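You operate a simulated robot arm through the tools that you are given. There is no shell and no other tool.

The job below is to be done with a simulated robot arm. You get a single attempt, and the scene is never put back.

## Task
The engine is warm: reset the stop button and start it again.
Fine: first battery switch on, choke in, dump valve open, speed 1.

It is judged by the outcome, as a careful person would: the job done as asked, and still so three seconds after it is handed in. It fails if anything else is knocked over, pushed out of place, dropped, spilled or broken.

## Robot
A 6-joint arm with a two-finger gripper, fixed in place. Base frame: the origin is on the floor under the middle of its stand, x ahead of it, y to its left, z up. Lengths are in mm, angles in degrees, forces in N, time in s.
It reaches about 1572 mm from its shoulder. Its first joint turns from -166.0 to 166.0 degrees. Payload 2.45 kg.
Tool frame: the origin (TCP) lies between the finger pads and is the grasp point; the fingertips stand 20 mm ahead of it; z points along the fingers, y is the line along which they close. The gripper opens to 140 mm; its body begins 168 mm behind the TCP.
Orientation is that of the tool frame in the base frame, as a unit quaternion [x, y, z, w]. With the fingers straight down and closing along the base's y, the tool's x points along the base's -x, its y along +y and its z along -z.

## Interface
- The arm moves only by the tool jog_arm. Its argument "moves" is a list that holds one entry, the list of rows, each a list of 7 numbers: the shift along the base's x, y, z in units of 500 mm (1.0 is 500 mm), then the turn, a rotation vector about the base's x, y, z in units of 90 degrees (1.0 is 90 degrees), then the finger opening in cm, from 0 to 14. In form: [[[x, y, z, wx, wy, wz, hand], ...]]. A call has 1 to 20 rows; each row is the pose to reach, as a shift and turn from the pose commanded when the call began. A call with a number of a shift or a turn outside -1 to 1 is refused whole. Each row takes 0.2 s and may step no farther than 50 mm and 8.6 degrees from the row before; otherwise, or with a gripper value out of range, the whole call is refused. A pose out of reach is approached as far as the arm can. The call stops where the force on the tool passes 90 N (or 10 N more than at its start, if that is more) or the arm is blocked; 0.2 s more then pass. Each finger travels about 45 mm/s and halts on what it meets, pressing with about 22 N; the grip force reading is that of the motor and also rises with nothing between the fingers. The clock runs only during rows and for 0.2 s after the last one: add rows that repeat a pose to give the fingers time. It gives the time, the measured TCP pose, the force on the tool (base axes), the opening and the grip force at its end, in the units of the frame above (readings bear some noise), with the torque about the TCP (base axes, N m) and any sound that the robot's microphone picked up, and new pictures: "views" is both (left out), scene, wrist or none.
- Cameras (640 x 400 px; columns grow to the right, rows downward): "scene" is fixed at [40.3, 499.4, 1739.9]; the picture's right is [-0.83, -0.55, 0.00], its down [-0.25, 0.37, -0.89] and it looks along [0.49, -0.75, -0.45] (base axes); focal length 369 px, centre (320, 200). "wrist" rides on the gripper at [78, 11, -209] in the tool frame; the picture's right is [-0.14, 0.99, 0.00], its down [-0.92, -0.13, -0.37] and it looks along [-0.37, -0.05, 0.93] (tool axes); focal length 280 px, centre (320, 200). There is no depth. A picture from a camera that has moved, and an enlarged one, comes with that camera's place and axes in the base frame and with its lens. The place of the scene camera against the robot may be out by one fixed shift of up to 12 mm in any direction.
- zoom(camera, box): a new picture of the part [left, top, right, bottom] of that camera's present view, enlarged. The clock stands still meanwhile.
- sign_off(): hands the job in; it is judged then, once.

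Places have to be worked out from the pictures, the camera data and where the tool is seen. Open the gripper and draw the arm clear of the work before you hand the job in, unless the task says otherwise.

The tools are called by a JSON object that holds its "api" and its "payload". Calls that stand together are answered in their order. jog_arm: Moves the arm, as the interface text tells. Its arguments: {"type":"object","properties":{"moves":{"type":"array","items":{"type":"array","items":{"type":"array","items":{"type":"number"}}}},"views":{"type":"string","enum":["both","scene","wrist","none"]}},"required":["moves"]} The other tools are called the same way: zoom (camera, box) takes an enlarged picture of a part of a camera's view; sign_off () hands the job in.

At the start:

```text
time_s: 0.0
position: [467.1, -510.8, 1338.2]
tcp_rot: [-0.001, 1.0, 0.001, 0.0]
force: [0.3, 0.0, -0.6]
torque: [0.0, -0.01, -0.01]
gripper_width: 140.0
gripper_force: 0.1
```

scene: 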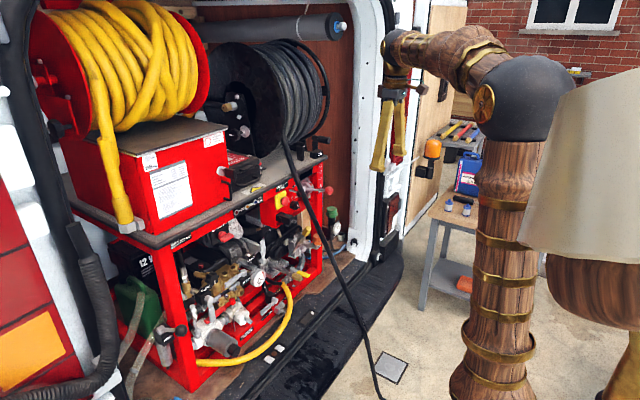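
wrist: 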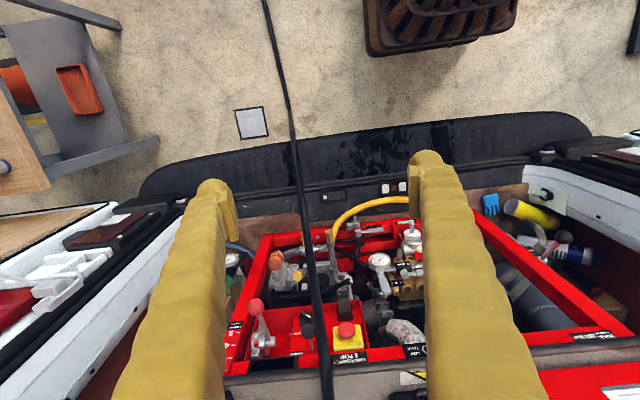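

The first pictures show a van-mounted pressure-washer panel with an emergency stop, levers and valves. I will zoom in to read the labels before moving.

{"api": "zoom", "payload": {"camera": "scene", "box": [220, 140, 360, 230]}}

{"api": "zoom", "payload": {"camera": "scene", "box": [140, 220, 330, 370]}}

{"api": "zoom", "payload": {"camera": "wrist", "box": [220, 270, 440, 400]}}

{"api": "zoom", "payload": {"camera": "wrist", "box": [220, 180, 440, 310]}}

```text
4.44 times, centred on (290, 185) of scene
camera zoom: at [40.3, 499.4, 1739.9], right [-0.83, -0.55, 0.0], down [-0.25, 0.37, -0.89], along [0.49, -0.75, -0.45], focal length 1640 px, centre (453, 267)
```

zoom: 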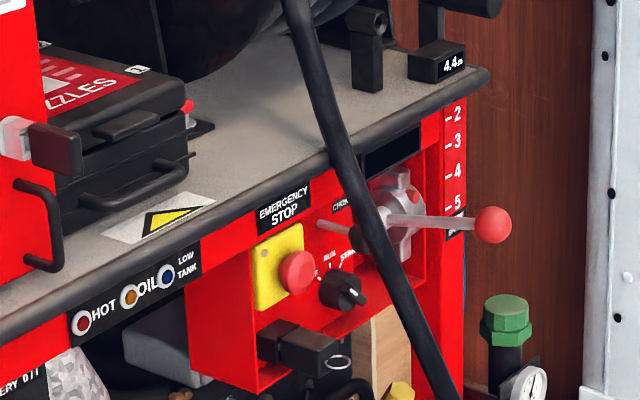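

```text
2.67 times, centred on (235, 295) of scene
camera zoom: at [40.3, 499.4, 1739.9], right [-0.83, -0.55, 0.0], down [-0.25, 0.37, -0.89], along [0.49, -0.75, -0.45], focal length 984 px, centre (547, -53)
```

zoom: 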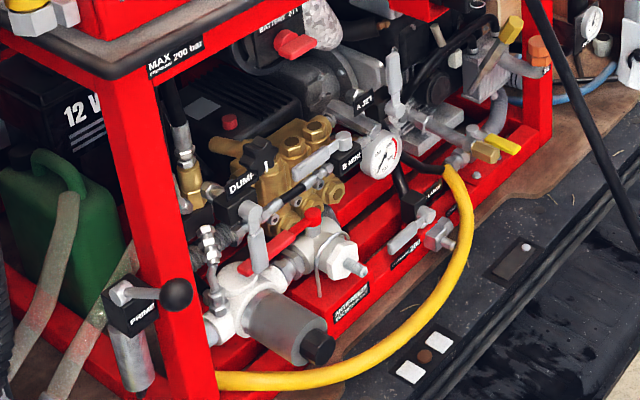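

```text
2.91 times, centred on (330, 335) of wrist
camera zoom: at [388.6, -499.9, 1546.5], right [0.14, 0.99, 0.0], down [0.92, -0.13, 0.37], along [0.37, -0.05, -0.93], focal length 816 px, centre (291, -193)
```

zoom: 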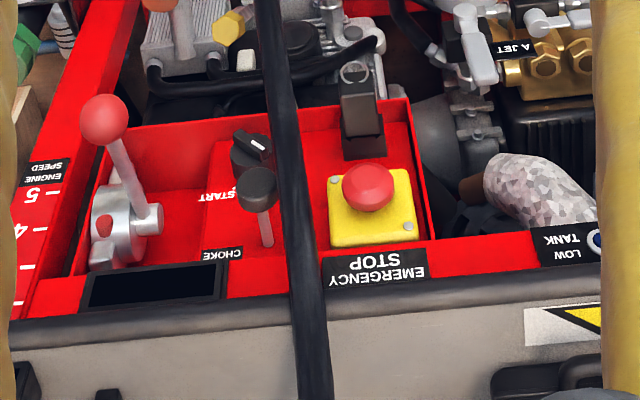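

```text
2.91 times, centred on (330, 245) of wrist
camera zoom: at [388.6, -499.9, 1546.5], right [0.14, 0.99, 0.0], down [0.92, -0.13, 0.37], along [0.37, -0.05, -0.93], focal length 816 px, centre (291, 69)
```

zoom: 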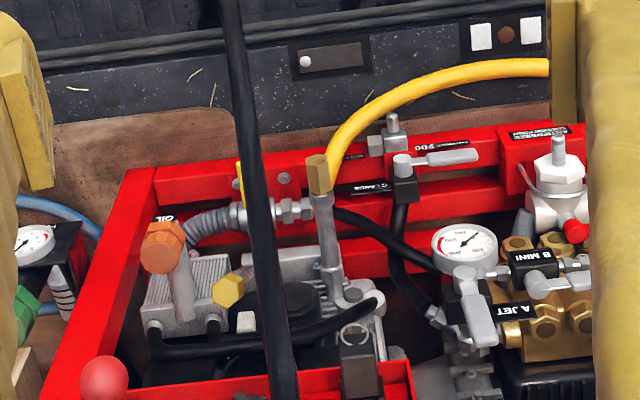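

The controls sit in a recess around (860, -500, 1100) facing the robot, with a black hose hanging in front of the panel. I pitch the tool up in place to look at the panel from the front.

{"api": "jog_arm", "payload": {"moves": [[[0, 0, 0, 0, -0.09, 0, 14], [0, 0, 0, 0, -0.18, 0, 14], [0, 0, 0, 0, -0.27, 0, 14], [0, 0, 0, 0, -0.36, 0, 14], [0, 0, 0, 0, -0.45, 0, 14], [0, 0, 0, 0, -0.5, 0, 14]]], "views": "both"}}

```text
time_s: 1.4
position: [466.2, -512.0, 1338.4]
tcp_rot: [0.001, 0.923, 0.0, 0.384]
force: [-0.2, -0.7, 0.3]
torque: [0.02, -0.05, 0.01]
gripper_width: 140.3
gripper_force: 0.2
camera wrist: at [263.8, -500.1, 1429.9], right [0.1, 0.99, 0.1], down [0.39, -0.13, 0.91], along [0.92, -0.05, -0.4], focal length 280 px, centre (320, 200)
```

scene: 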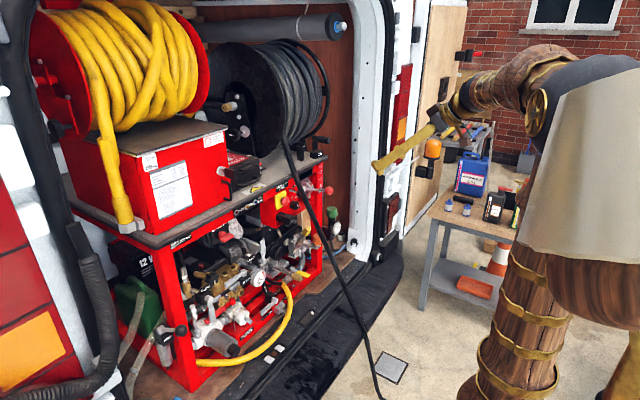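
wrist: 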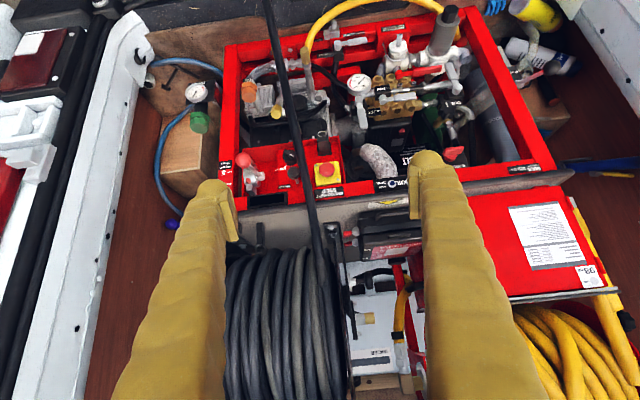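

This gives a good overview, upside down. I zoom in on the control panel and the valve area.

{"api": "zoom", "payload": {"camera": "wrist", "box": [220, 120, 380, 220]}}

{"api": "zoom", "payload": {"camera": "wrist", "box": [330, 60, 490, 160]}}

{"api": "zoom", "payload": {"camera": "wrist", "box": [340, 120, 500, 220]}}

{"api": "zoom", "payload": {"camera": "wrist", "box": [320, 0, 480, 100]}}

{"api": "zoom", "payload": {"camera": "scene", "box": [160, 210, 260, 290]}}

```text
4.00 times, centred on (300, 170) of wrist
camera zoom: at [263.8, -500.1, 1429.9], right [0.1, 0.99, 0.1], down [0.39, -0.13, 0.91], along [0.92, -0.05, -0.4], focal length 1122 px, centre (400, 320)
```

zoom: 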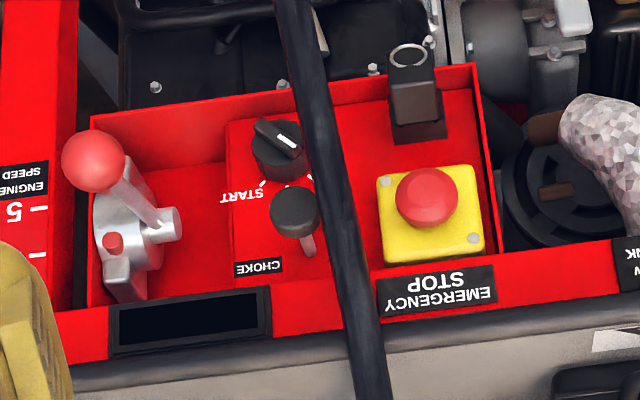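

```text
4.00 times, centred on (410, 110) of wrist
camera zoom: at [263.8, -500.1, 1429.9], right [0.1, 0.99, 0.1], down [0.39, -0.13, 0.91], along [0.92, -0.05, -0.4], focal length 1122 px, centre (-40, 560)
```

zoom: 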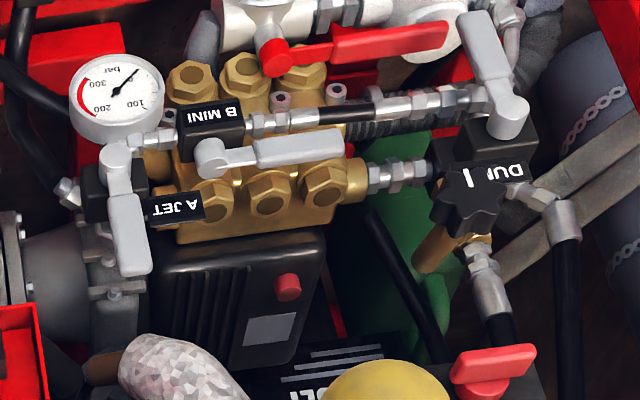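

```text
4.00 times, centred on (420, 170) of wrist
camera zoom: at [263.8, -500.1, 1429.9], right [0.1, 0.99, 0.1], down [0.39, -0.13, 0.91], along [0.92, -0.05, -0.4], focal length 1122 px, centre (-80, 320)
```

zoom: 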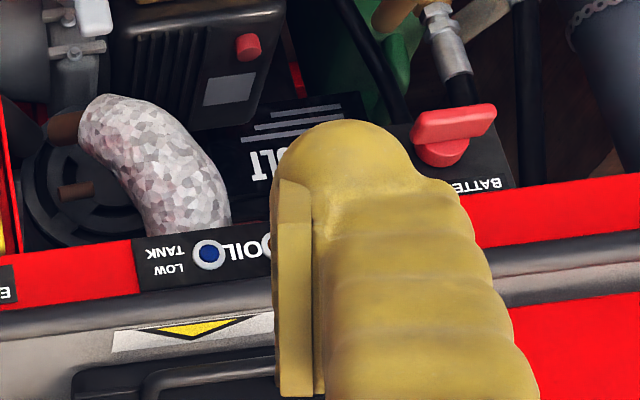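

```text
4.00 times, centred on (400, 50) of wrist
camera zoom: at [263.8, -500.1, 1429.9], right [0.1, 0.99, 0.1], down [0.39, -0.13, 0.91], along [0.92, -0.05, -0.4], focal length 1122 px, centre (0, 800)
```

zoom: 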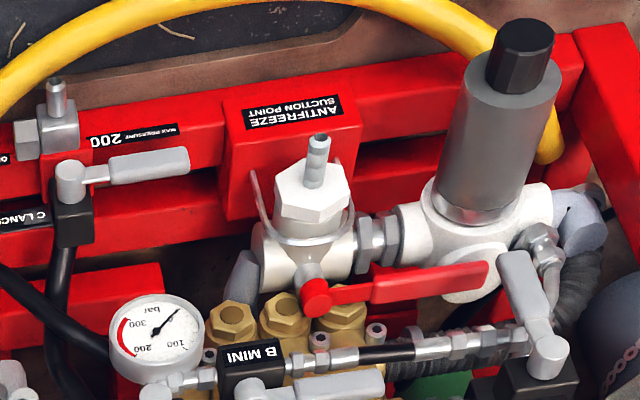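

```text
5.00 times, centred on (210, 250) of scene
camera zoom: at [40.3, 499.4, 1739.9], right [-0.83, -0.55, 0.0], down [-0.25, 0.37, -0.89], along [0.49, -0.75, -0.45], focal length 1845 px, centre (870, -50)
```

zoom: 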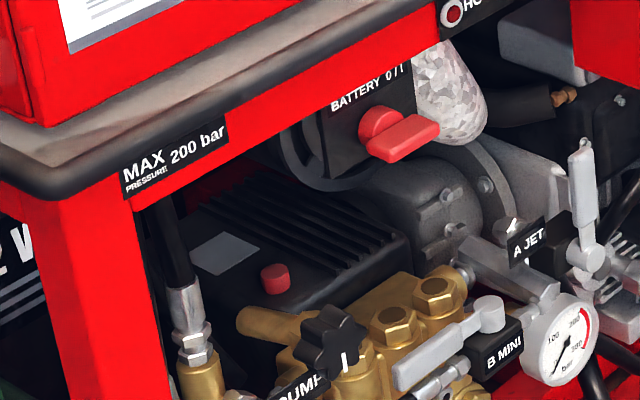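

The battery switch (red key labelled BATTERY 0/1), the DUMP valve lever and the control box are visible. I check the printed sheets and other labels for instructions.

{"api": "zoom", "payload": {"camera": "scene", "box": [130, 120, 230, 220]}}

{"api": "zoom", "payload": {"camera": "wrist", "box": [490, 180, 610, 310]}}

{"api": "zoom", "payload": {"camera": "scene", "box": [190, 250, 270, 310]}}

{"api": "zoom", "payload": {"camera": "scene", "box": [260, 170, 340, 230]}}

```text
4.00 times, centred on (180, 170) of scene
camera zoom: at [40.3, 499.4, 1739.9], right [-0.83, -0.55, 0.0], down [-0.25, 0.37, -0.89], along [0.49, -0.75, -0.45], focal length 1476 px, centre (880, 320)
```

zoom: 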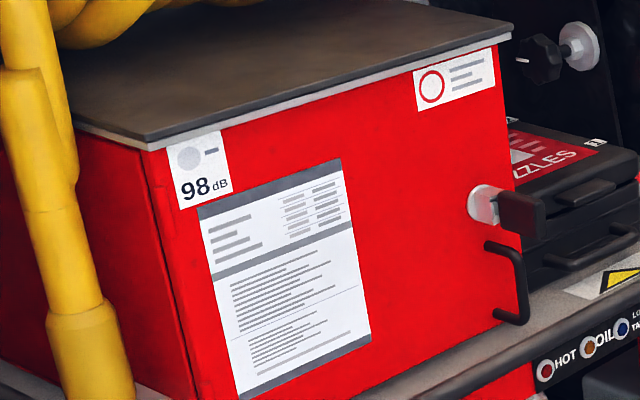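

```text
3.08 times, centred on (550, 245) of wrist
camera zoom: at [263.8, -500.1, 1429.9], right [0.1, 0.99, 0.1], down [0.39, -0.13, 0.91], along [0.92, -0.05, -0.4], focal length 863 px, centre (-388, 62)
```

zoom: 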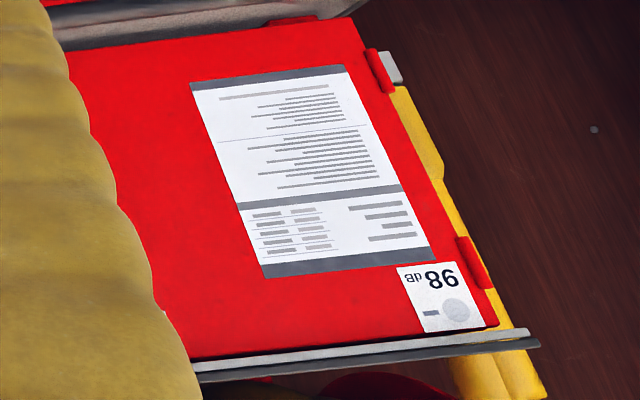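

```text
6.67 times, centred on (230, 280) of scene
camera zoom: at [40.3, 499.4, 1739.9], right [-0.83, -0.55, 0.0], down [-0.25, 0.37, -0.89], along [0.49, -0.75, -0.45], focal length 2460 px, centre (920, -333)
```

zoom: 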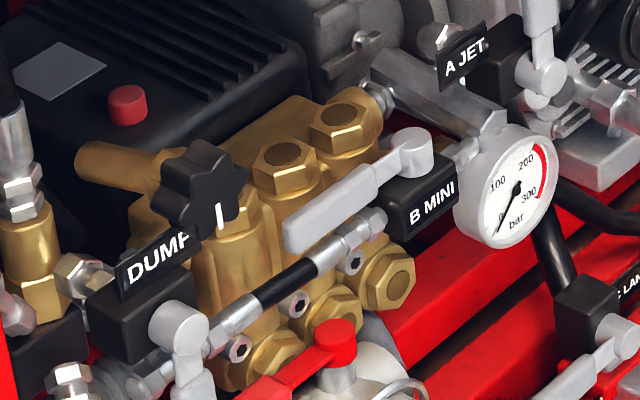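

```text
6.67 times, centred on (300, 200) of scene
camera zoom: at [40.3, 499.4, 1739.9], right [-0.83, -0.55, 0.0], down [-0.25, 0.37, -0.89], along [0.49, -0.75, -0.45], focal length 2460 px, centre (453, 200)
```

zoom: 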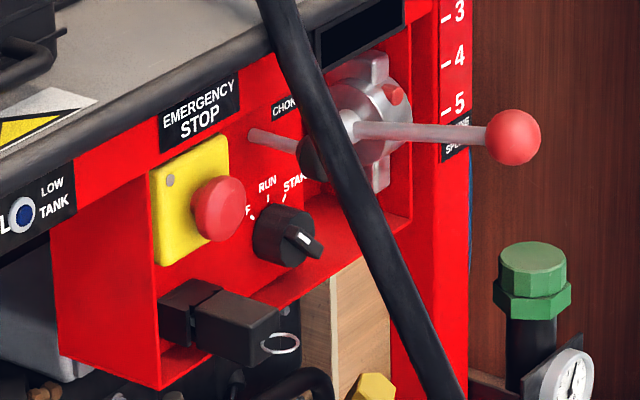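

No instructions are on the sheets, so the order is the one in the request. The hose hangs just in front of the choke knob, at roughly (830, -567) when z is 1100. I move in to look at the control box straight on.

{"api": "jog_arm", "payload": {"moves": [[[0.05, -0.01, -0.06, 0, -0.037, 0, 14], [0.1, -0.02, -0.12, 0, -0.074, 0, 14], [0.15, -0.03, -0.18, 0, -0.11, 0, 14], [0.2, -0.04, -0.24, 0, -0.147, 0, 14], [0.25, -0.05, -0.3, 0, -0.184, 0, 14], [0.3, -0.06, -0.36, 0, -0.22, 0, 14], [0.348, -0.066, -0.416, 0, -0.256, 0, 14]]], "views": "both"}}

```text
time_s: 3.0
position: [639.2, -541.0, 1128.9]
tcp_rot: [0.001, 0.829, -0.001, 0.56]
force: [-0.3, 0.6, -0.7]
torque: [-0.02, 0.02, 0.01]
gripper_width: 140.0
gripper_force: 0.1
camera wrist: at [416.6, -531.8, 1134.1], right [0.05, 0.99, 0.13], down [0.0, -0.13, 0.99], along [1.0, -0.05, -0.01], focal length 280 px, centre (320, 200)
```

scene: 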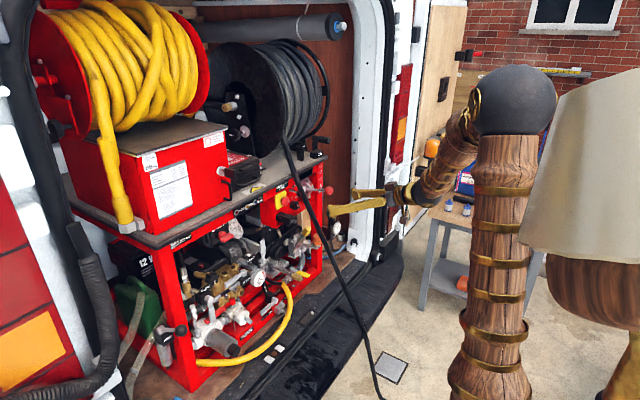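
wrist: 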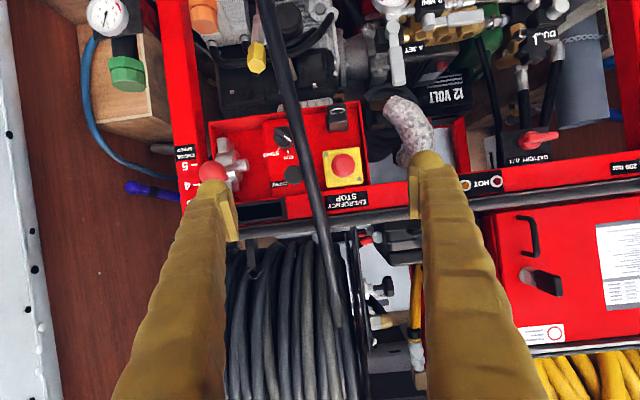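

{"api": "zoom", "payload": {"camera": "wrist", "box": [180, 90, 380, 220]}}

{"api": "zoom", "payload": {"camera": "wrist", "box": [255, 95, 375, 215]}}

{"api": "zoom", "payload": {"camera": "wrist", "box": [480, 100, 580, 180]}}

{"api": "zoom", "payload": {"camera": "wrist", "box": [480, 0, 620, 100]}}

{"api": "zoom", "payload": {"camera": "wrist", "box": [160, 100, 280, 240]}}

```text
3.08 times, centred on (280, 155) of wrist
camera zoom: at [416.6, -531.8, 1134.1], right [0.05, 0.99, 0.13], down [0.0, -0.13, 0.99], along [1.0, -0.05, -0.01], focal length 863 px, centre (443, 338)
```

zoom: 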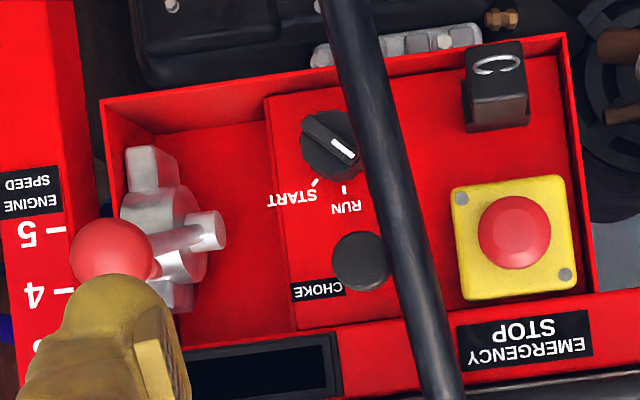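

```text
3.33 times, centred on (315, 155) of wrist
camera zoom: at [416.6, -531.8, 1134.1], right [0.05, 0.99, 0.13], down [0.0, -0.13, 0.99], along [1.0, -0.05, -0.01], focal length 935 px, centre (337, 350)
```

zoom: 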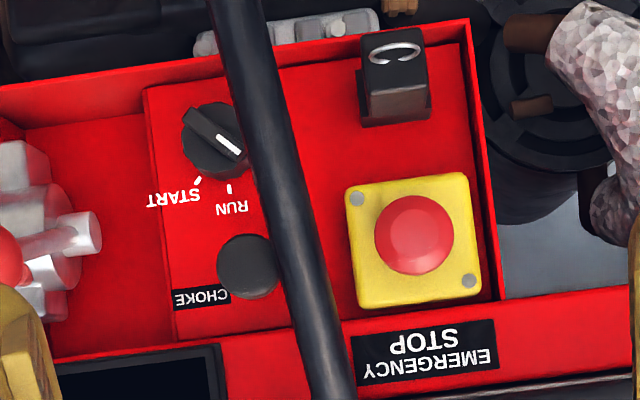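

```text
5.00 times, centred on (530, 140) of wrist
camera zoom: at [416.6, -531.8, 1134.1], right [0.05, 0.99, 0.13], down [0.0, -0.13, 0.99], along [1.0, -0.05, -0.01], focal length 1402 px, centre (-730, 500)
```

zoom: 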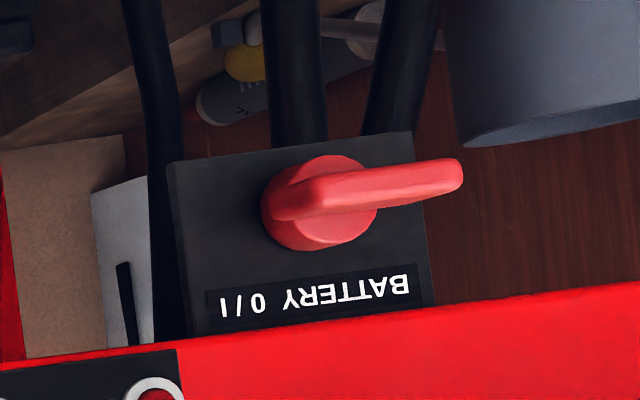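

```text
4.00 times, centred on (550, 50) of wrist
camera zoom: at [416.6, -531.8, 1134.1], right [0.05, 0.99, 0.13], down [0.0, -0.13, 0.99], along [1.0, -0.05, -0.01], focal length 1122 px, centre (-600, 800)
```

zoom: 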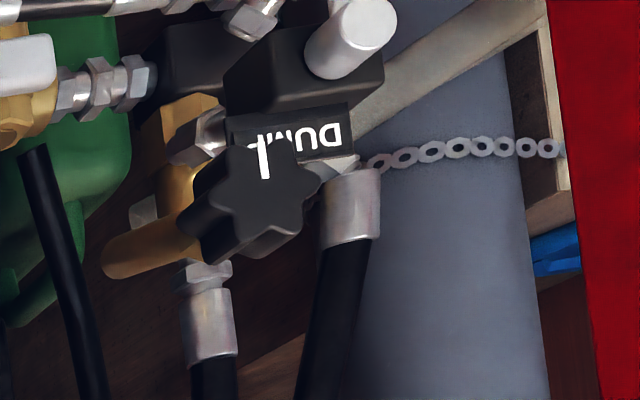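

```text
2.86 times, centred on (220, 170) of wrist
camera zoom: at [416.6, -531.8, 1134.1], right [0.05, 0.99, 0.13], down [0.0, -0.13, 0.99], along [1.0, -0.05, -0.01], focal length 801 px, centre (606, 286)
```

zoom: 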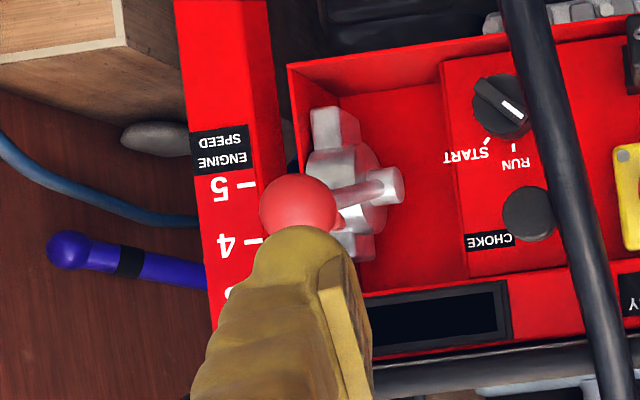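

The stop button head is near (893, -509, 1077), the choke knob near (874, -592, 1083), and the rotary switch near (918, -606, 1006), pointing to OFF. The speed ball is near (804, -696, 1070), the battery key near (909, -192, 1077), and the dump lever pivot near (928, -103, 852). I zoom on the gripper to learn finger size, and on the stop button for markings.

{"api": "zoom", "payload": {"camera": "scene", "box": [310, 150, 430, 230]}}

{"api": "zoom", "payload": {"camera": "wrist", "box": [310, 135, 380, 215]}}

{"api": "zoom", "payload": {"camera": "wrist", "box": [170, 130, 470, 320]}}

```text
5.00 times, centred on (370, 190) of scene
camera zoom: at [40.3, 499.4, 1739.9], right [-0.83, -0.55, 0.0], down [-0.25, 0.37, -0.89], along [0.49, -0.75, -0.45], focal length 1845 px, centre (70, 250)
```

zoom: 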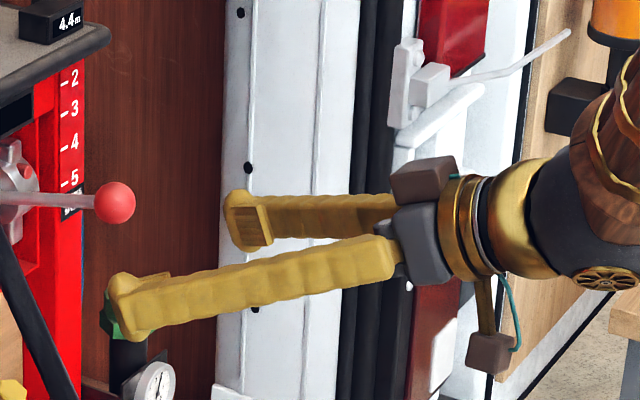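

```text
5.00 times, centred on (345, 175) of wrist
camera zoom: at [416.6, -531.8, 1134.1], right [0.05, 0.99, 0.13], down [0.0, -0.13, 0.99], along [1.0, -0.05, -0.01], focal length 1402 px, centre (195, 325)
```

zoom: 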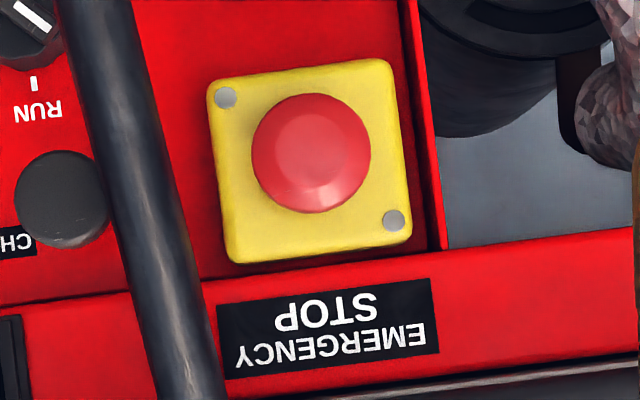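

```text
2.11 times, centred on (320, 225) of wrist
camera zoom: at [416.6, -531.8, 1134.1], right [0.05, 0.99, 0.13], down [0.0, -0.13, 0.99], along [1.0, -0.05, -0.01], focal length 590 px, centre (320, 147)
```

zoom: 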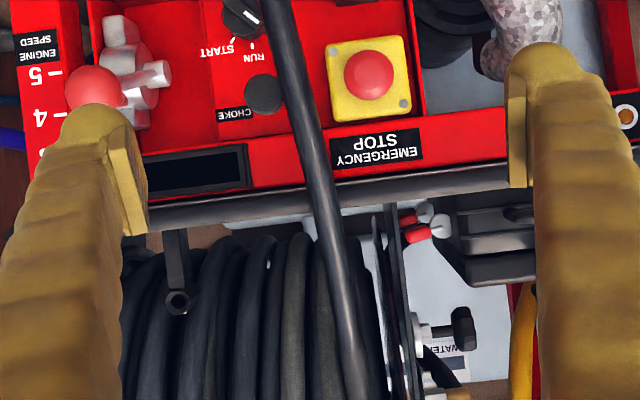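

The fingers are about 30–40 mm thick, and the rail front is at about x = 905. I shift along +y to inspect the battery key and dump valve from nearer.

{"api": "jog_arm", "payload": {"moves": [[[0.015, 0.09, -0.005, 0, 0, 0, 14], [0.03, 0.18, -0.01, 0, 0, 0, 14], [0.045, 0.27, -0.015, 0, 0, 0, 14], [0.06, 0.36, -0.02, 0, 0, 0, 14], [0.075, 0.45, -0.025, 0, 0, 0, 14], [0.09, 0.54, -0.03, 0, 0, 0, 14], [0.105, 0.63, -0.035, 0, 0, 0, 14], [0.12, 0.7, -0.04, 0, 0, 0, 14]]], "views": "both"}}

```text
time_s: 4.8
position: [702.1, -193.0, 1108.2]
tcp_rot: [-0.001, 0.829, 0.001, 0.56]
force: [0.4, 0.0, -0.2]
torque: [0.03, 0.03, 0.02]
gripper_width: 140.1
gripper_force: 0.0
camera wrist: at [479.5, -181.9, 1114.4], right [0.05, 0.99, 0.13], down [0.0, -0.13, 0.99], along [1.0, -0.05, -0.01], focal length 280 px, centre (320, 200)
```

scene: 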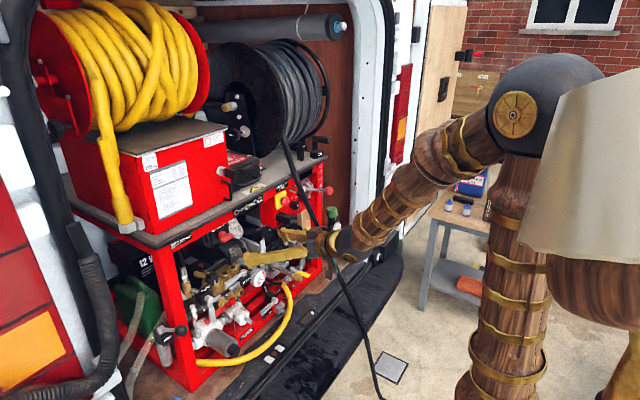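
wrist: 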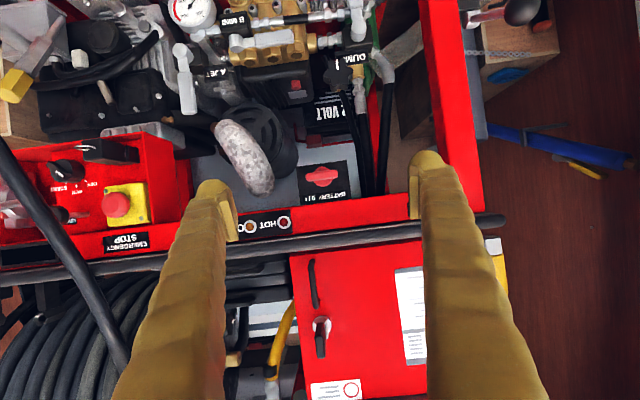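

{"api": "zoom", "payload": {"camera": "wrist", "box": [280, 140, 370, 215]}}

{"api": "zoom", "payload": {"camera": "wrist", "box": [180, 0, 400, 120]}}

{"api": "zoom", "payload": {"camera": "wrist", "box": [310, 0, 420, 80]}}

{"api": "zoom", "payload": {"camera": "scene", "box": [180, 270, 270, 350]}}

```text
5.33 times, centred on (325, 178) of wrist
camera zoom: at [479.5, -181.9, 1114.4], right [0.05, 0.99, 0.13], down [0.0, -0.13, 0.99], along [1.0, -0.05, -0.01], focal length 1495 px, centre (293, 320)
```

zoom: 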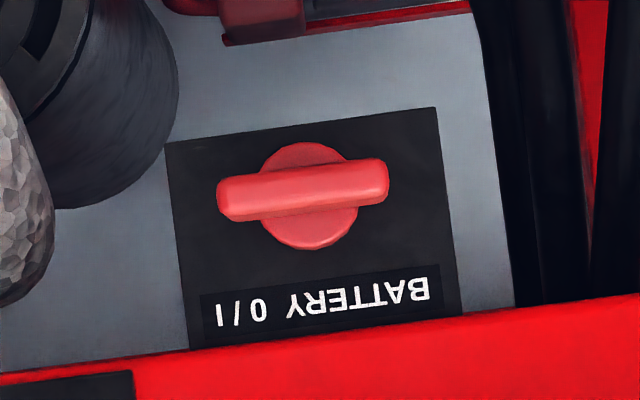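

```text
2.91 times, centred on (290, 60) of wrist
camera zoom: at [479.5, -181.9, 1114.4], right [0.05, 0.99, 0.13], down [0.0, -0.13, 0.99], along [1.0, -0.05, -0.01], focal length 816 px, centre (407, 607)
```

zoom: 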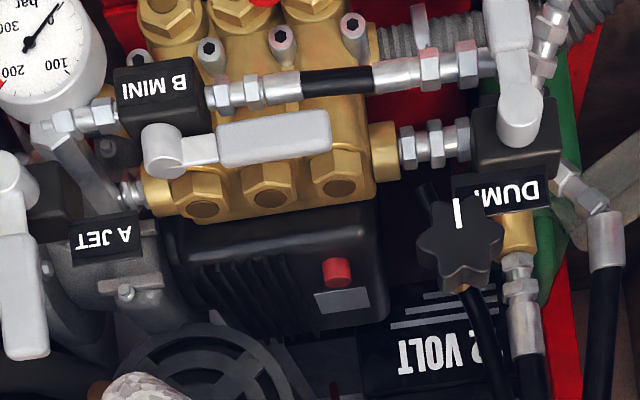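

```text
5.00 times, centred on (365, 40) of wrist
camera zoom: at [479.5, -181.9, 1114.4], right [0.05, 0.99, 0.13], down [0.0, -0.13, 0.99], along [1.0, -0.05, -0.01], focal length 1402 px, centre (95, 1000)
```

zoom: 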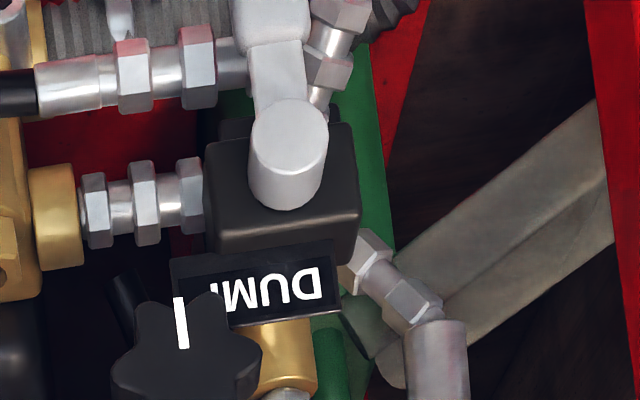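

```text
5.00 times, centred on (225, 310) of scene
camera zoom: at [40.3, 499.4, 1739.9], right [-0.83, -0.55, 0.0], down [-0.25, 0.37, -0.89], along [0.49, -0.75, -0.45], focal length 1845 px, centre (795, -350)
```

zoom: 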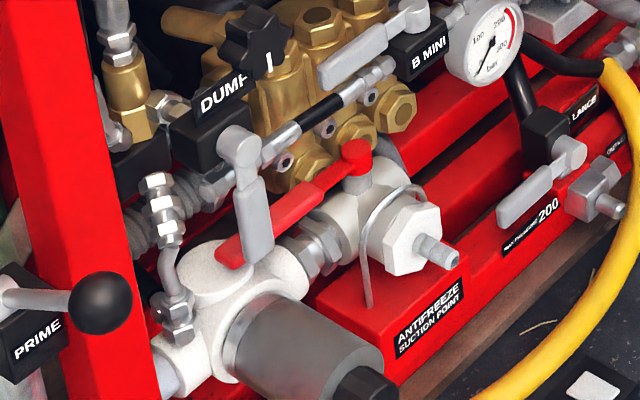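

The battery key is a horizontal bar at about (901, -195, 1077), roughly 48 mm long and 12 mm thick. The dump lever hangs straight down across its pipe, so it is closed, with its pivot near (918, -109, 854). I level the tool to point along +x at the battery key's height, partly closing the fingers.

{"api": "jog_arm", "payload": {"moves": [[[0, 0, -0.02, 0, -0.082, 0, 10], [0, -0.002, -0.04, 0, -0.164, 0, 8], [0, -0.004, -0.062, 0, -0.244, 0, 6], [0, -0.004, -0.062, 0, -0.244, 0, 5]]], "views": "none"}}

{"api": "jog_arm", "payload": {"moves": [[[0, 0, 0, -0.09, 0, 0, 5], [0, 0, 0, -0.18, 0, 0, 5], [0, 0, 0, -0.27, 0, 0, 5], [0, 0, 0, -0.36, 0, 0, 5], [0, 0, 0, -0.45, 0, 0, 5], [0, 0, 0, -0.54, 0, 0, 5], [0, 0, 0, -0.63, 0, 0, 5], [0, 0, 0, -0.72, 0, 0, 5], [0, 0, 0, -0.81, 0, 0, 5], [0, 0, 0, -0.9, 0, 0, 5], [0, 0, 0, -1.0, 0, 0, 5]]], "views": "both"}}

```text
time_s: 5.8
position: [734.6, -212.0, 1087.5]
tcp_rot: [0.001, 0.707, -0.001, 0.708]
force: [-0.5, 0.5, -0.3]
torque: [0.0, 0.01, -0.02]
gripper_width: 55.6
gripper_force: 0.1
out of reach, approached as far as the arm can: row 2, 3, 4
```

```text
refused: row 11 steps farther than a row can; nothing moved
```

The arm could not fold back that far, and the tool stopped at (735, -212, 1088). I move forward a little, where the reach is comfortable, and check which reference pose is used.

{"api": "jog_arm", "payload": {"moves": [[[0.06, 0.0, 0, 0, 0, 0, 5], [0.12, 0.0, 0, 0, 0, 0, 5]]], "views": "both"}}

```text
time_s: 6.4
position: [793.9, -212.1, 1086.2]
tcp_rot: [-0.001, 0.707, 0.001, 0.707]
force: [0.4, -0.1, 0.0]
torque: [-0.02, 0.04, -0.01]
gripper_width: 50.2
gripper_force: 0.1
camera wrist: at [585.8, -200.6, 1008.3], right [0.0, 0.99, 0.14], down [-0.37, -0.13, 0.92], along [0.93, -0.05, 0.36], focal length 280 px, centre (320, 200)
```

scene: 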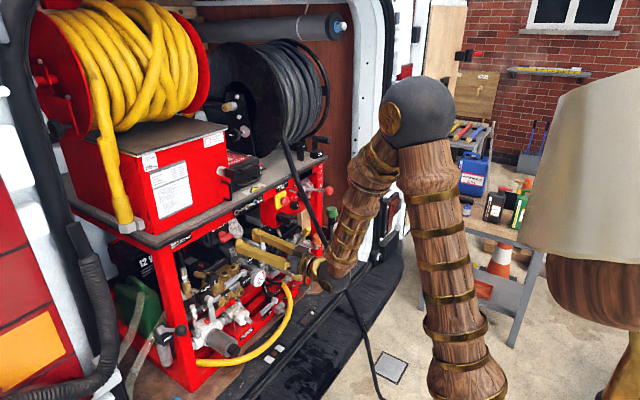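
wrist: 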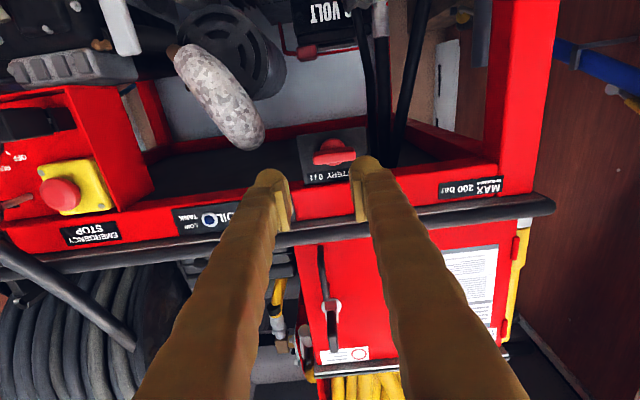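

The reference is the pose actually reached. I roll -90° about x so the fingers close vertically around the horizontal key bar, and align with it in y and z.

{"api": "jog_arm", "payload": {"moves": [[[0, 0.003, -0.002, -0.091, 0, 0, 5], [0, 0.006, -0.004, -0.182, 0, 0, 5], [0, 0.009, -0.006, -0.273, 0, 0, 5], [0, 0.012, -0.008, -0.364, 0, 0, 5], [0, 0.015, -0.01, -0.455, 0, 0, 5], [0, 0.018, -0.012, -0.546, 0, 0, 4.5], [0, 0.021, -0.014, -0.637, 0, 0, 4.5], [0, 0.024, -0.016, -0.728, 0, 0, 4], [0, 0.028, -0.018, -0.819, 0, 0, 4], [0, 0.032, -0.018, -0.91, 0, 0, 4], [0, 0.034, -0.018, -1.0, 0, 0, 4]]], "views": "both"}}

```text
time_s: 8.8
position: [756.8, -218.9, 1169.7]
tcp_rot: [-0.465, 0.76, -0.327, 0.316]
force: [1.0, 0.1, -0.5]
torque: [0.04, 0.01, 0.02]
gripper_width: 40.0
gripper_force: 0.0
out of reach, approached as far as the arm can: row 1, 2, 3, 4, 5, 6, 7, 8, 9, 10, 11
camera wrist: at [558.1, -242.5, 1268.9], right [-0.44, 0.48, -0.76], down [0.11, 0.87, 0.48], along [0.89, 0.13, -0.44], focal length 280 px, centre (320, 200)
```

scene: 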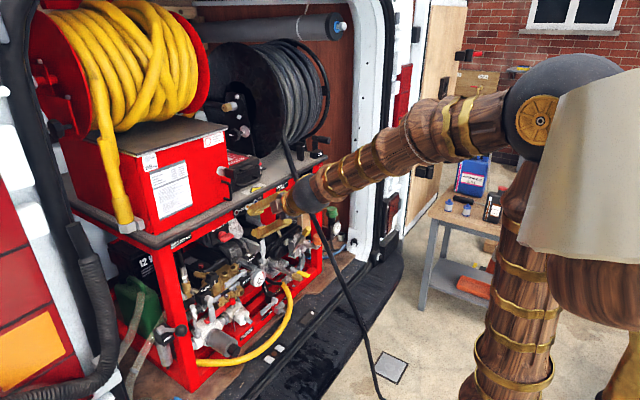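
wrist: 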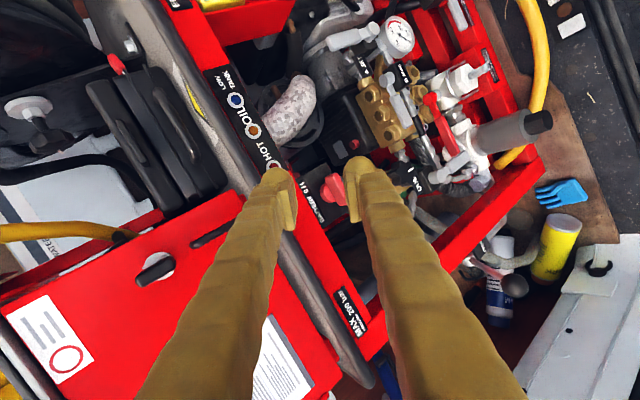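

The roll was asked for at the edge of reach, so the solver drifted to (757, -219, 1170) with a tilt. I go to a roomier spot at y = -300 and turn to the wanted orientation there: tool along +x, rolled -90°.

{"api": "jog_arm", "payload": {"moves": [[[0.014, -0.027, -0.02, -0.031, -0.063, 0.033, 4], [0.028, -0.054, -0.04, -0.062, -0.126, 0.066, 4], [0.042, -0.081, -0.06, -0.093, -0.19, 0.1, 4], [0.056, -0.108, -0.08, -0.124, -0.253, 0.133, 4], [0.07, -0.135, -0.1, -0.155, -0.316, 0.166, 4], [0.086, -0.162, -0.12, -0.185, -0.379, 0.199, 4]]], "views": "both"}}

```text
time_s: 10.2
position: [755.9, -242.8, 1189.0]
tcp_rot: [-0.476, 0.744, -0.344, 0.318]
force: [-0.1, 0.5, 0.1]
torque: [-0.01, 0.0, 0.0]
gripper_width: 39.9
gripper_force: 0.0
out of reach, approached as far as the arm can: row 1, 2, 3, 4, 5, 6
camera wrist: at [556.7, -267.7, 1285.0], right [-0.44, 0.43, -0.79], down [0.08, 0.89, 0.45], along [0.9, 0.13, -0.43], focal length 280 px, centre (320, 200)
```

scene: 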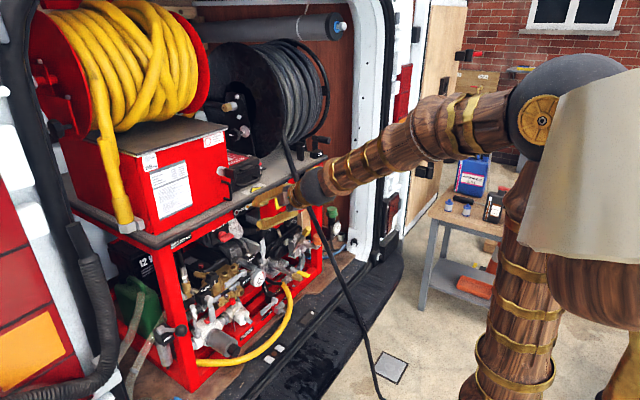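
wrist: 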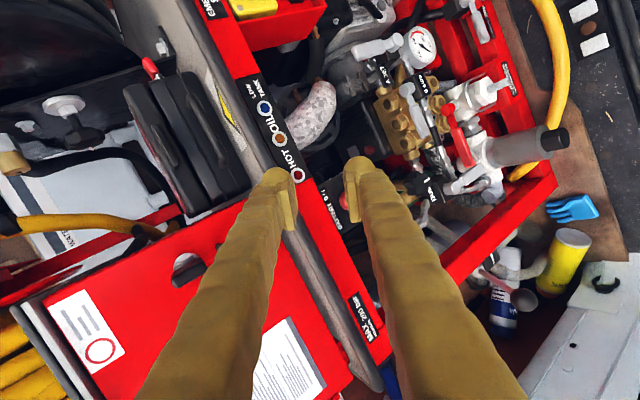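

A wrist joint seems to be at its limit when rolling in the negative direction. I go back to the un-rolled horizontal pose at a roomier spot near (700, -480, 1140), then will try rolling the other way.

{"api": "jog_arm", "payload": {"moves": [[[-0.011, -0.047, -0.01, 0.081, -0.042, -0.013, 4], [-0.022, -0.095, -0.02, 0.161, -0.084, -0.026, 4], [-0.034, -0.142, -0.029, 0.242, -0.126, -0.039, 4], [-0.045, -0.19, -0.039, 0.322, -0.168, -0.052, 4], [-0.056, -0.237, -0.049, 0.403, -0.21, -0.065, 4], [-0.067, -0.284, -0.059, 0.484, -0.251, -0.078, 4], [-0.078, -0.332, -0.069, 0.564, -0.293, -0.091, 4], [-0.09, -0.379, -0.078, 0.645, -0.335, -0.104, 4], [-0.101, -0.427, -0.088, 0.725, -0.377, -0.117, 4], [-0.112, -0.474, -0.098, 0.806, -0.419, -0.13, 4]]], "views": "both"}}

```text
time_s: 12.4
position: [699.5, -480.2, 1135.2]
tcp_rot: [0.0, 0.706, 0.001, 0.708]
force: [0.4, -0.1, 0.6]
torque: [0.06, 0.0, 0.04]
gripper_width: 40.1
gripper_force: 0.1
out of reach, approached as far as the arm can: row 1, 2, 3, 4
camera wrist: at [492.0, -468.7, 1056.4], right [0.0, 0.99, 0.14], down [-0.37, -0.13, 0.92], along [0.93, -0.05, 0.37], focal length 280 px, centre (320, 200)
```

scene: 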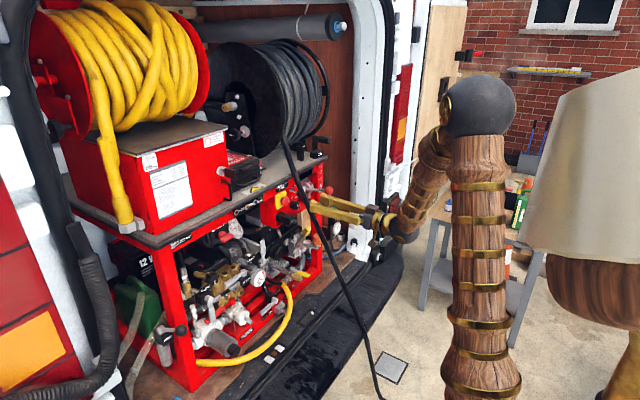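
wrist: 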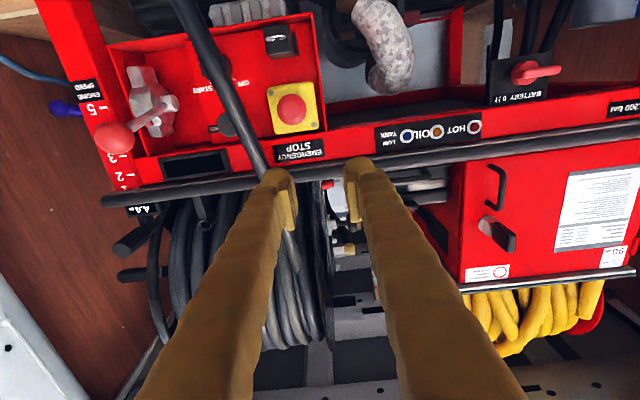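

Back in a clean horizontal pose. Now I try rolling +90° about x here.

{"api": "jog_arm", "payload": {"moves": [[[0, 0, 0, 0.091, 0, 0, 4], [0, 0, 0, 0.182, 0, 0, 4], [0, 0, 0, 0.273, 0, 0, 4], [0, 0, 0, 0.364, 0, 0, 4], [0, 0, 0, 0.455, 0, 0, 4], [0, 0, 0, 0.546, 0, 0, 4], [0, 0, 0, 0.637, 0, 0, 4], [0, 0, 0, 0.728, 0, 0, 4], [0, 0, 0, 0.819, 0, 0, 4], [0, 0, 0, 0.91, 0, 0, 4], [0, 0, 0, 1.0, 0, 0, 4]]], "views": "both"}}

```text
time_s: 14.8
position: [699.0, -480.5, 1136.4]
tcp_rot: [0.501, 0.499, 0.5, 0.499]
force: [-0.6, -0.6, -0.1]
torque: [-0.05, -0.01, 0.02]
gripper_width: 39.9
gripper_force: 0.1
camera wrist: at [490.8, -401.2, 1146.9], right [0.0, -0.14, 0.99], down [-0.37, -0.92, -0.13], along [0.93, -0.37, -0.05], focal length 280 px, centre (320, 200)
```

scene: 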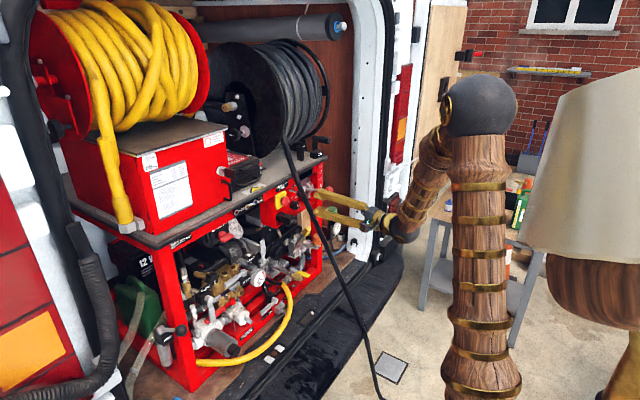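
wrist: 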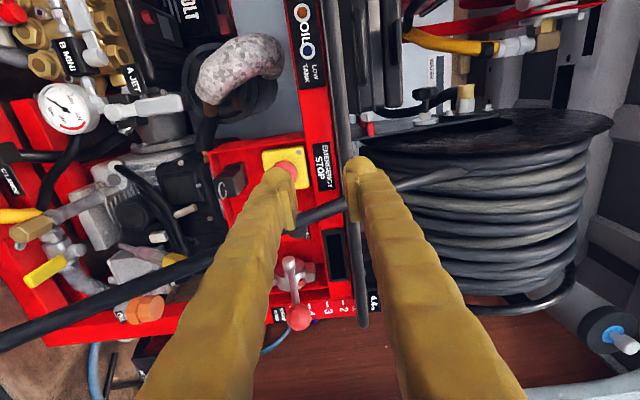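

Rolling positively works. The tool now points along +x with the fingers closing vertically, so I carry it to just in front of the battery key at about (845, -195, 1077).

{"api": "jog_arm", "payload": {"moves": [[[0.03, 0.08, -0.017, 0, 0, 0, 4], [0.06, 0.16, -0.034, 0, 0, 0, 4], [0.09, 0.24, -0.051, 0, 0, 0, 4], [0.13, 0.32, -0.068, 0, 0, 0, 4], [0.17, 0.4, -0.085, 0, 0, 0, 4], [0.21, 0.48, -0.102, 0, 0, 0, 4], [0.25, 0.54, -0.118, 0, 0, 0, 4], [0.292, 0.57, -0.118, 0, 0, 0, 4]]], "views": "both"}}

```text
time_s: 16.6
position: [843.8, -196.1, 1077.4]
tcp_rot: [0.5, 0.5, 0.499, 0.501]
force: [0.5, 0.0, 0.0]
torque: [0.0, 0.0, 0.01]
gripper_width: 39.9
gripper_force: 0.0
camera wrist: at [635.9, -116.5, 1088.5], right [0.0, -0.14, 0.99], down [-0.37, -0.92, -0.13], along [0.93, -0.37, -0.05], focal length 280 px, centre (320, 200)
```

scene: 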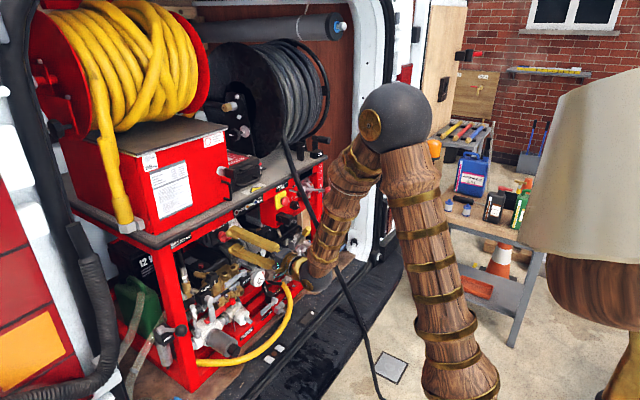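
wrist: 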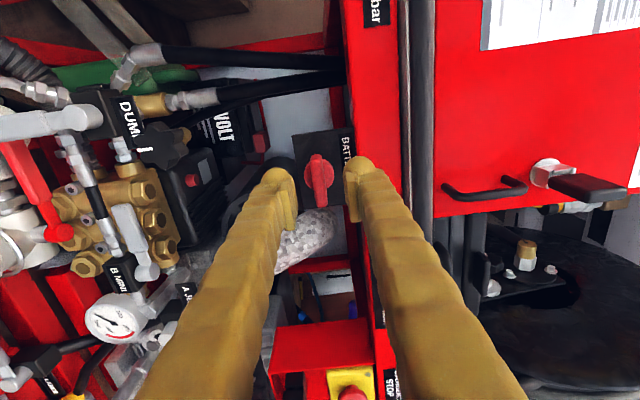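

{"api": "zoom", "payload": {"camera": "wrist", "box": [260, 120, 400, 230]}}

{"api": "zoom", "payload": {"camera": "scene", "box": [180, 200, 300, 290]}}

{"api": "zoom", "payload": {"camera": "wrist", "box": [0, 60, 200, 200]}}

```text
3.64 times, centred on (330, 175) of wrist
camera zoom: at [635.9, -116.5, 1088.5], right [0.0, -0.14, 0.99], down [-0.37, -0.92, -0.13], along [0.93, -0.37, -0.05], focal length 1020 px, centre (284, 291)
```

zoom: 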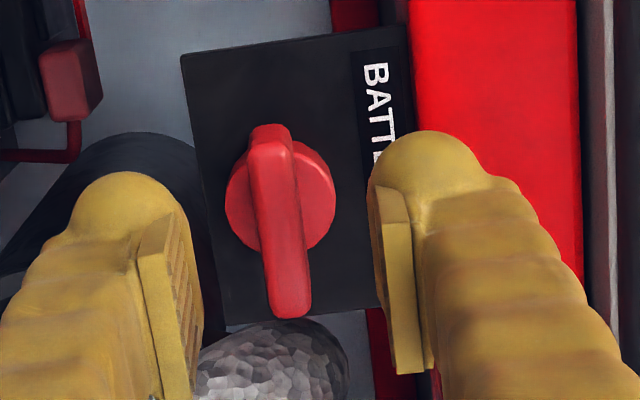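

```text
4.44 times, centred on (240, 245) of scene
camera zoom: at [40.3, 499.4, 1739.9], right [-0.83, -0.55, 0.0], down [-0.25, 0.37, -0.89], along [0.49, -0.75, -0.45], focal length 1640 px, centre (676, 0)
```

zoom: 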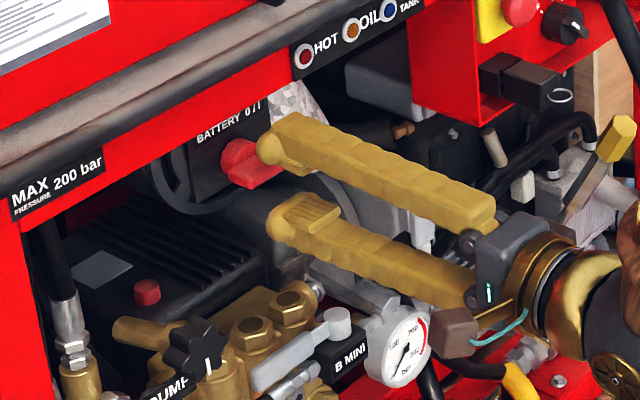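

```text
2.86 times, centred on (100, 130) of wrist
camera zoom: at [635.9, -116.5, 1088.5], right [0.0, -0.14, 0.99], down [-0.37, -0.92, -0.13], along [0.93, -0.37, -0.05], focal length 801 px, centre (949, 400)
```

zoom: 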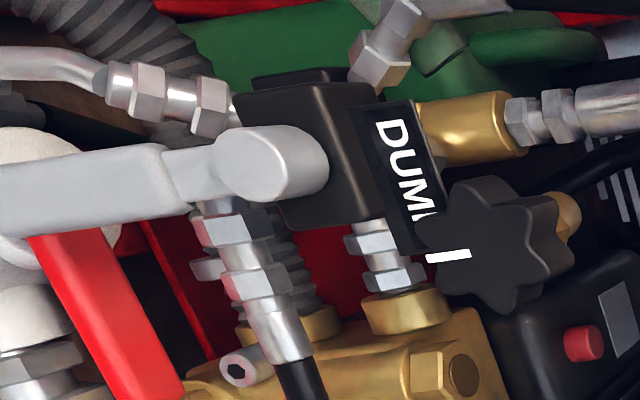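

The key bar's front face is centred near (885, -195, 1076), and the fingers straddle it well. I narrow the opening, advance so the tips reach x ≈ 902 (just short of the rail plane), and close.

{"api": "jog_arm", "payload": {"moves": [[[0, 0.002, -0.002, 0, 0, 0, 2.8], [0.02, 0.002, -0.002, 0, 0, 0, 2.8], [0.05, 0.002, -0.002, 0, 0, 0, 2.8], [0.077, 0.002, -0.002, 0, 0, 0, 2.8]]], "views": "both"}}

```text
time_s: 17.6
position: [881.1, -193.8, 1075.8]
tcp_rot: [0.501, 0.5, 0.498, 0.5]
force: [-61.1, 2.4, 3.7]
torque: [0.01, -0.96, -0.04]
gripper_width: 28.3
gripper_force: 0.8
camera wrist: at [673.7, -115.2, 1087.1], right [0.0, -0.14, 0.99], down [-0.37, -0.92, -0.13], along [0.93, -0.37, -0.05], focal length 280 px, centre (320, 200)
```

scene: 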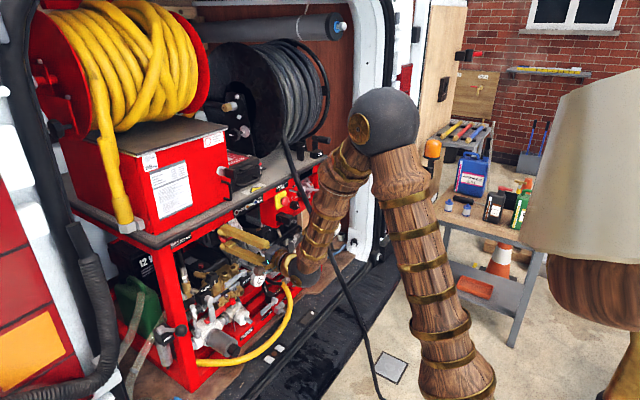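
wrist: 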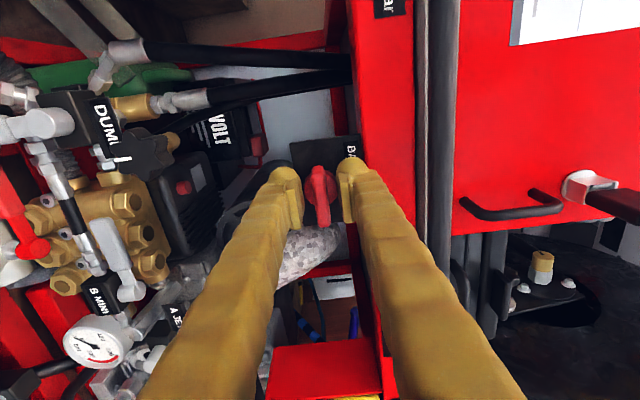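

The tool reads 61 N pushing back, so an upper fingertip is touching the rail. I back off 6 mm and look closely.

{"api": "jog_arm", "payload": {"moves": [[[-0.012, 0, 0, 0, 0, 0, 2.8]]], "views": "none"}}

{"api": "zoom", "payload": {"camera": "wrist", "box": [260, 130, 400, 230]}}

{"api": "zoom", "payload": {"camera": "scene", "box": [190, 200, 300, 280]}}

```text
time_s: 18.0
position: [878.3, -194.7, 1078.0]
tcp_rot: [0.5, 0.501, 0.499, 0.5]
force: [-0.1, -0.1, -0.8]
torque: [-0.02, 0.0, 0.0]
gripper_width: 28.2
gripper_force: 0.1
```

```text
4.00 times, centred on (330, 180) of wrist
camera zoom: at [669.7, -115.2, 1087.8], right [0.0, -0.14, 0.99], down [-0.37, -0.92, -0.13], along [0.93, -0.37, -0.05], focal length 1122 px, centre (280, 280)
```

zoom: 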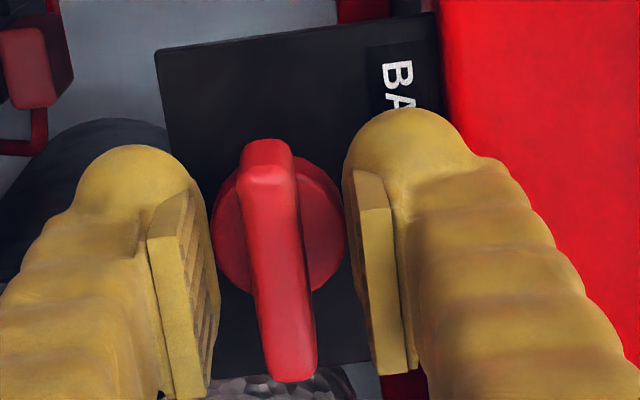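

```text
5.00 times, centred on (245, 240) of scene
camera zoom: at [40.3, 499.4, 1739.9], right [-0.83, -0.55, 0.0], down [-0.25, 0.37, -0.89], along [0.49, -0.75, -0.45], focal length 1845 px, centre (695, 0)
```

zoom: 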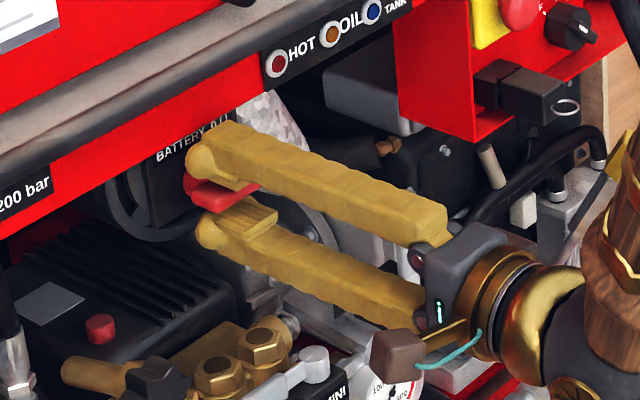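

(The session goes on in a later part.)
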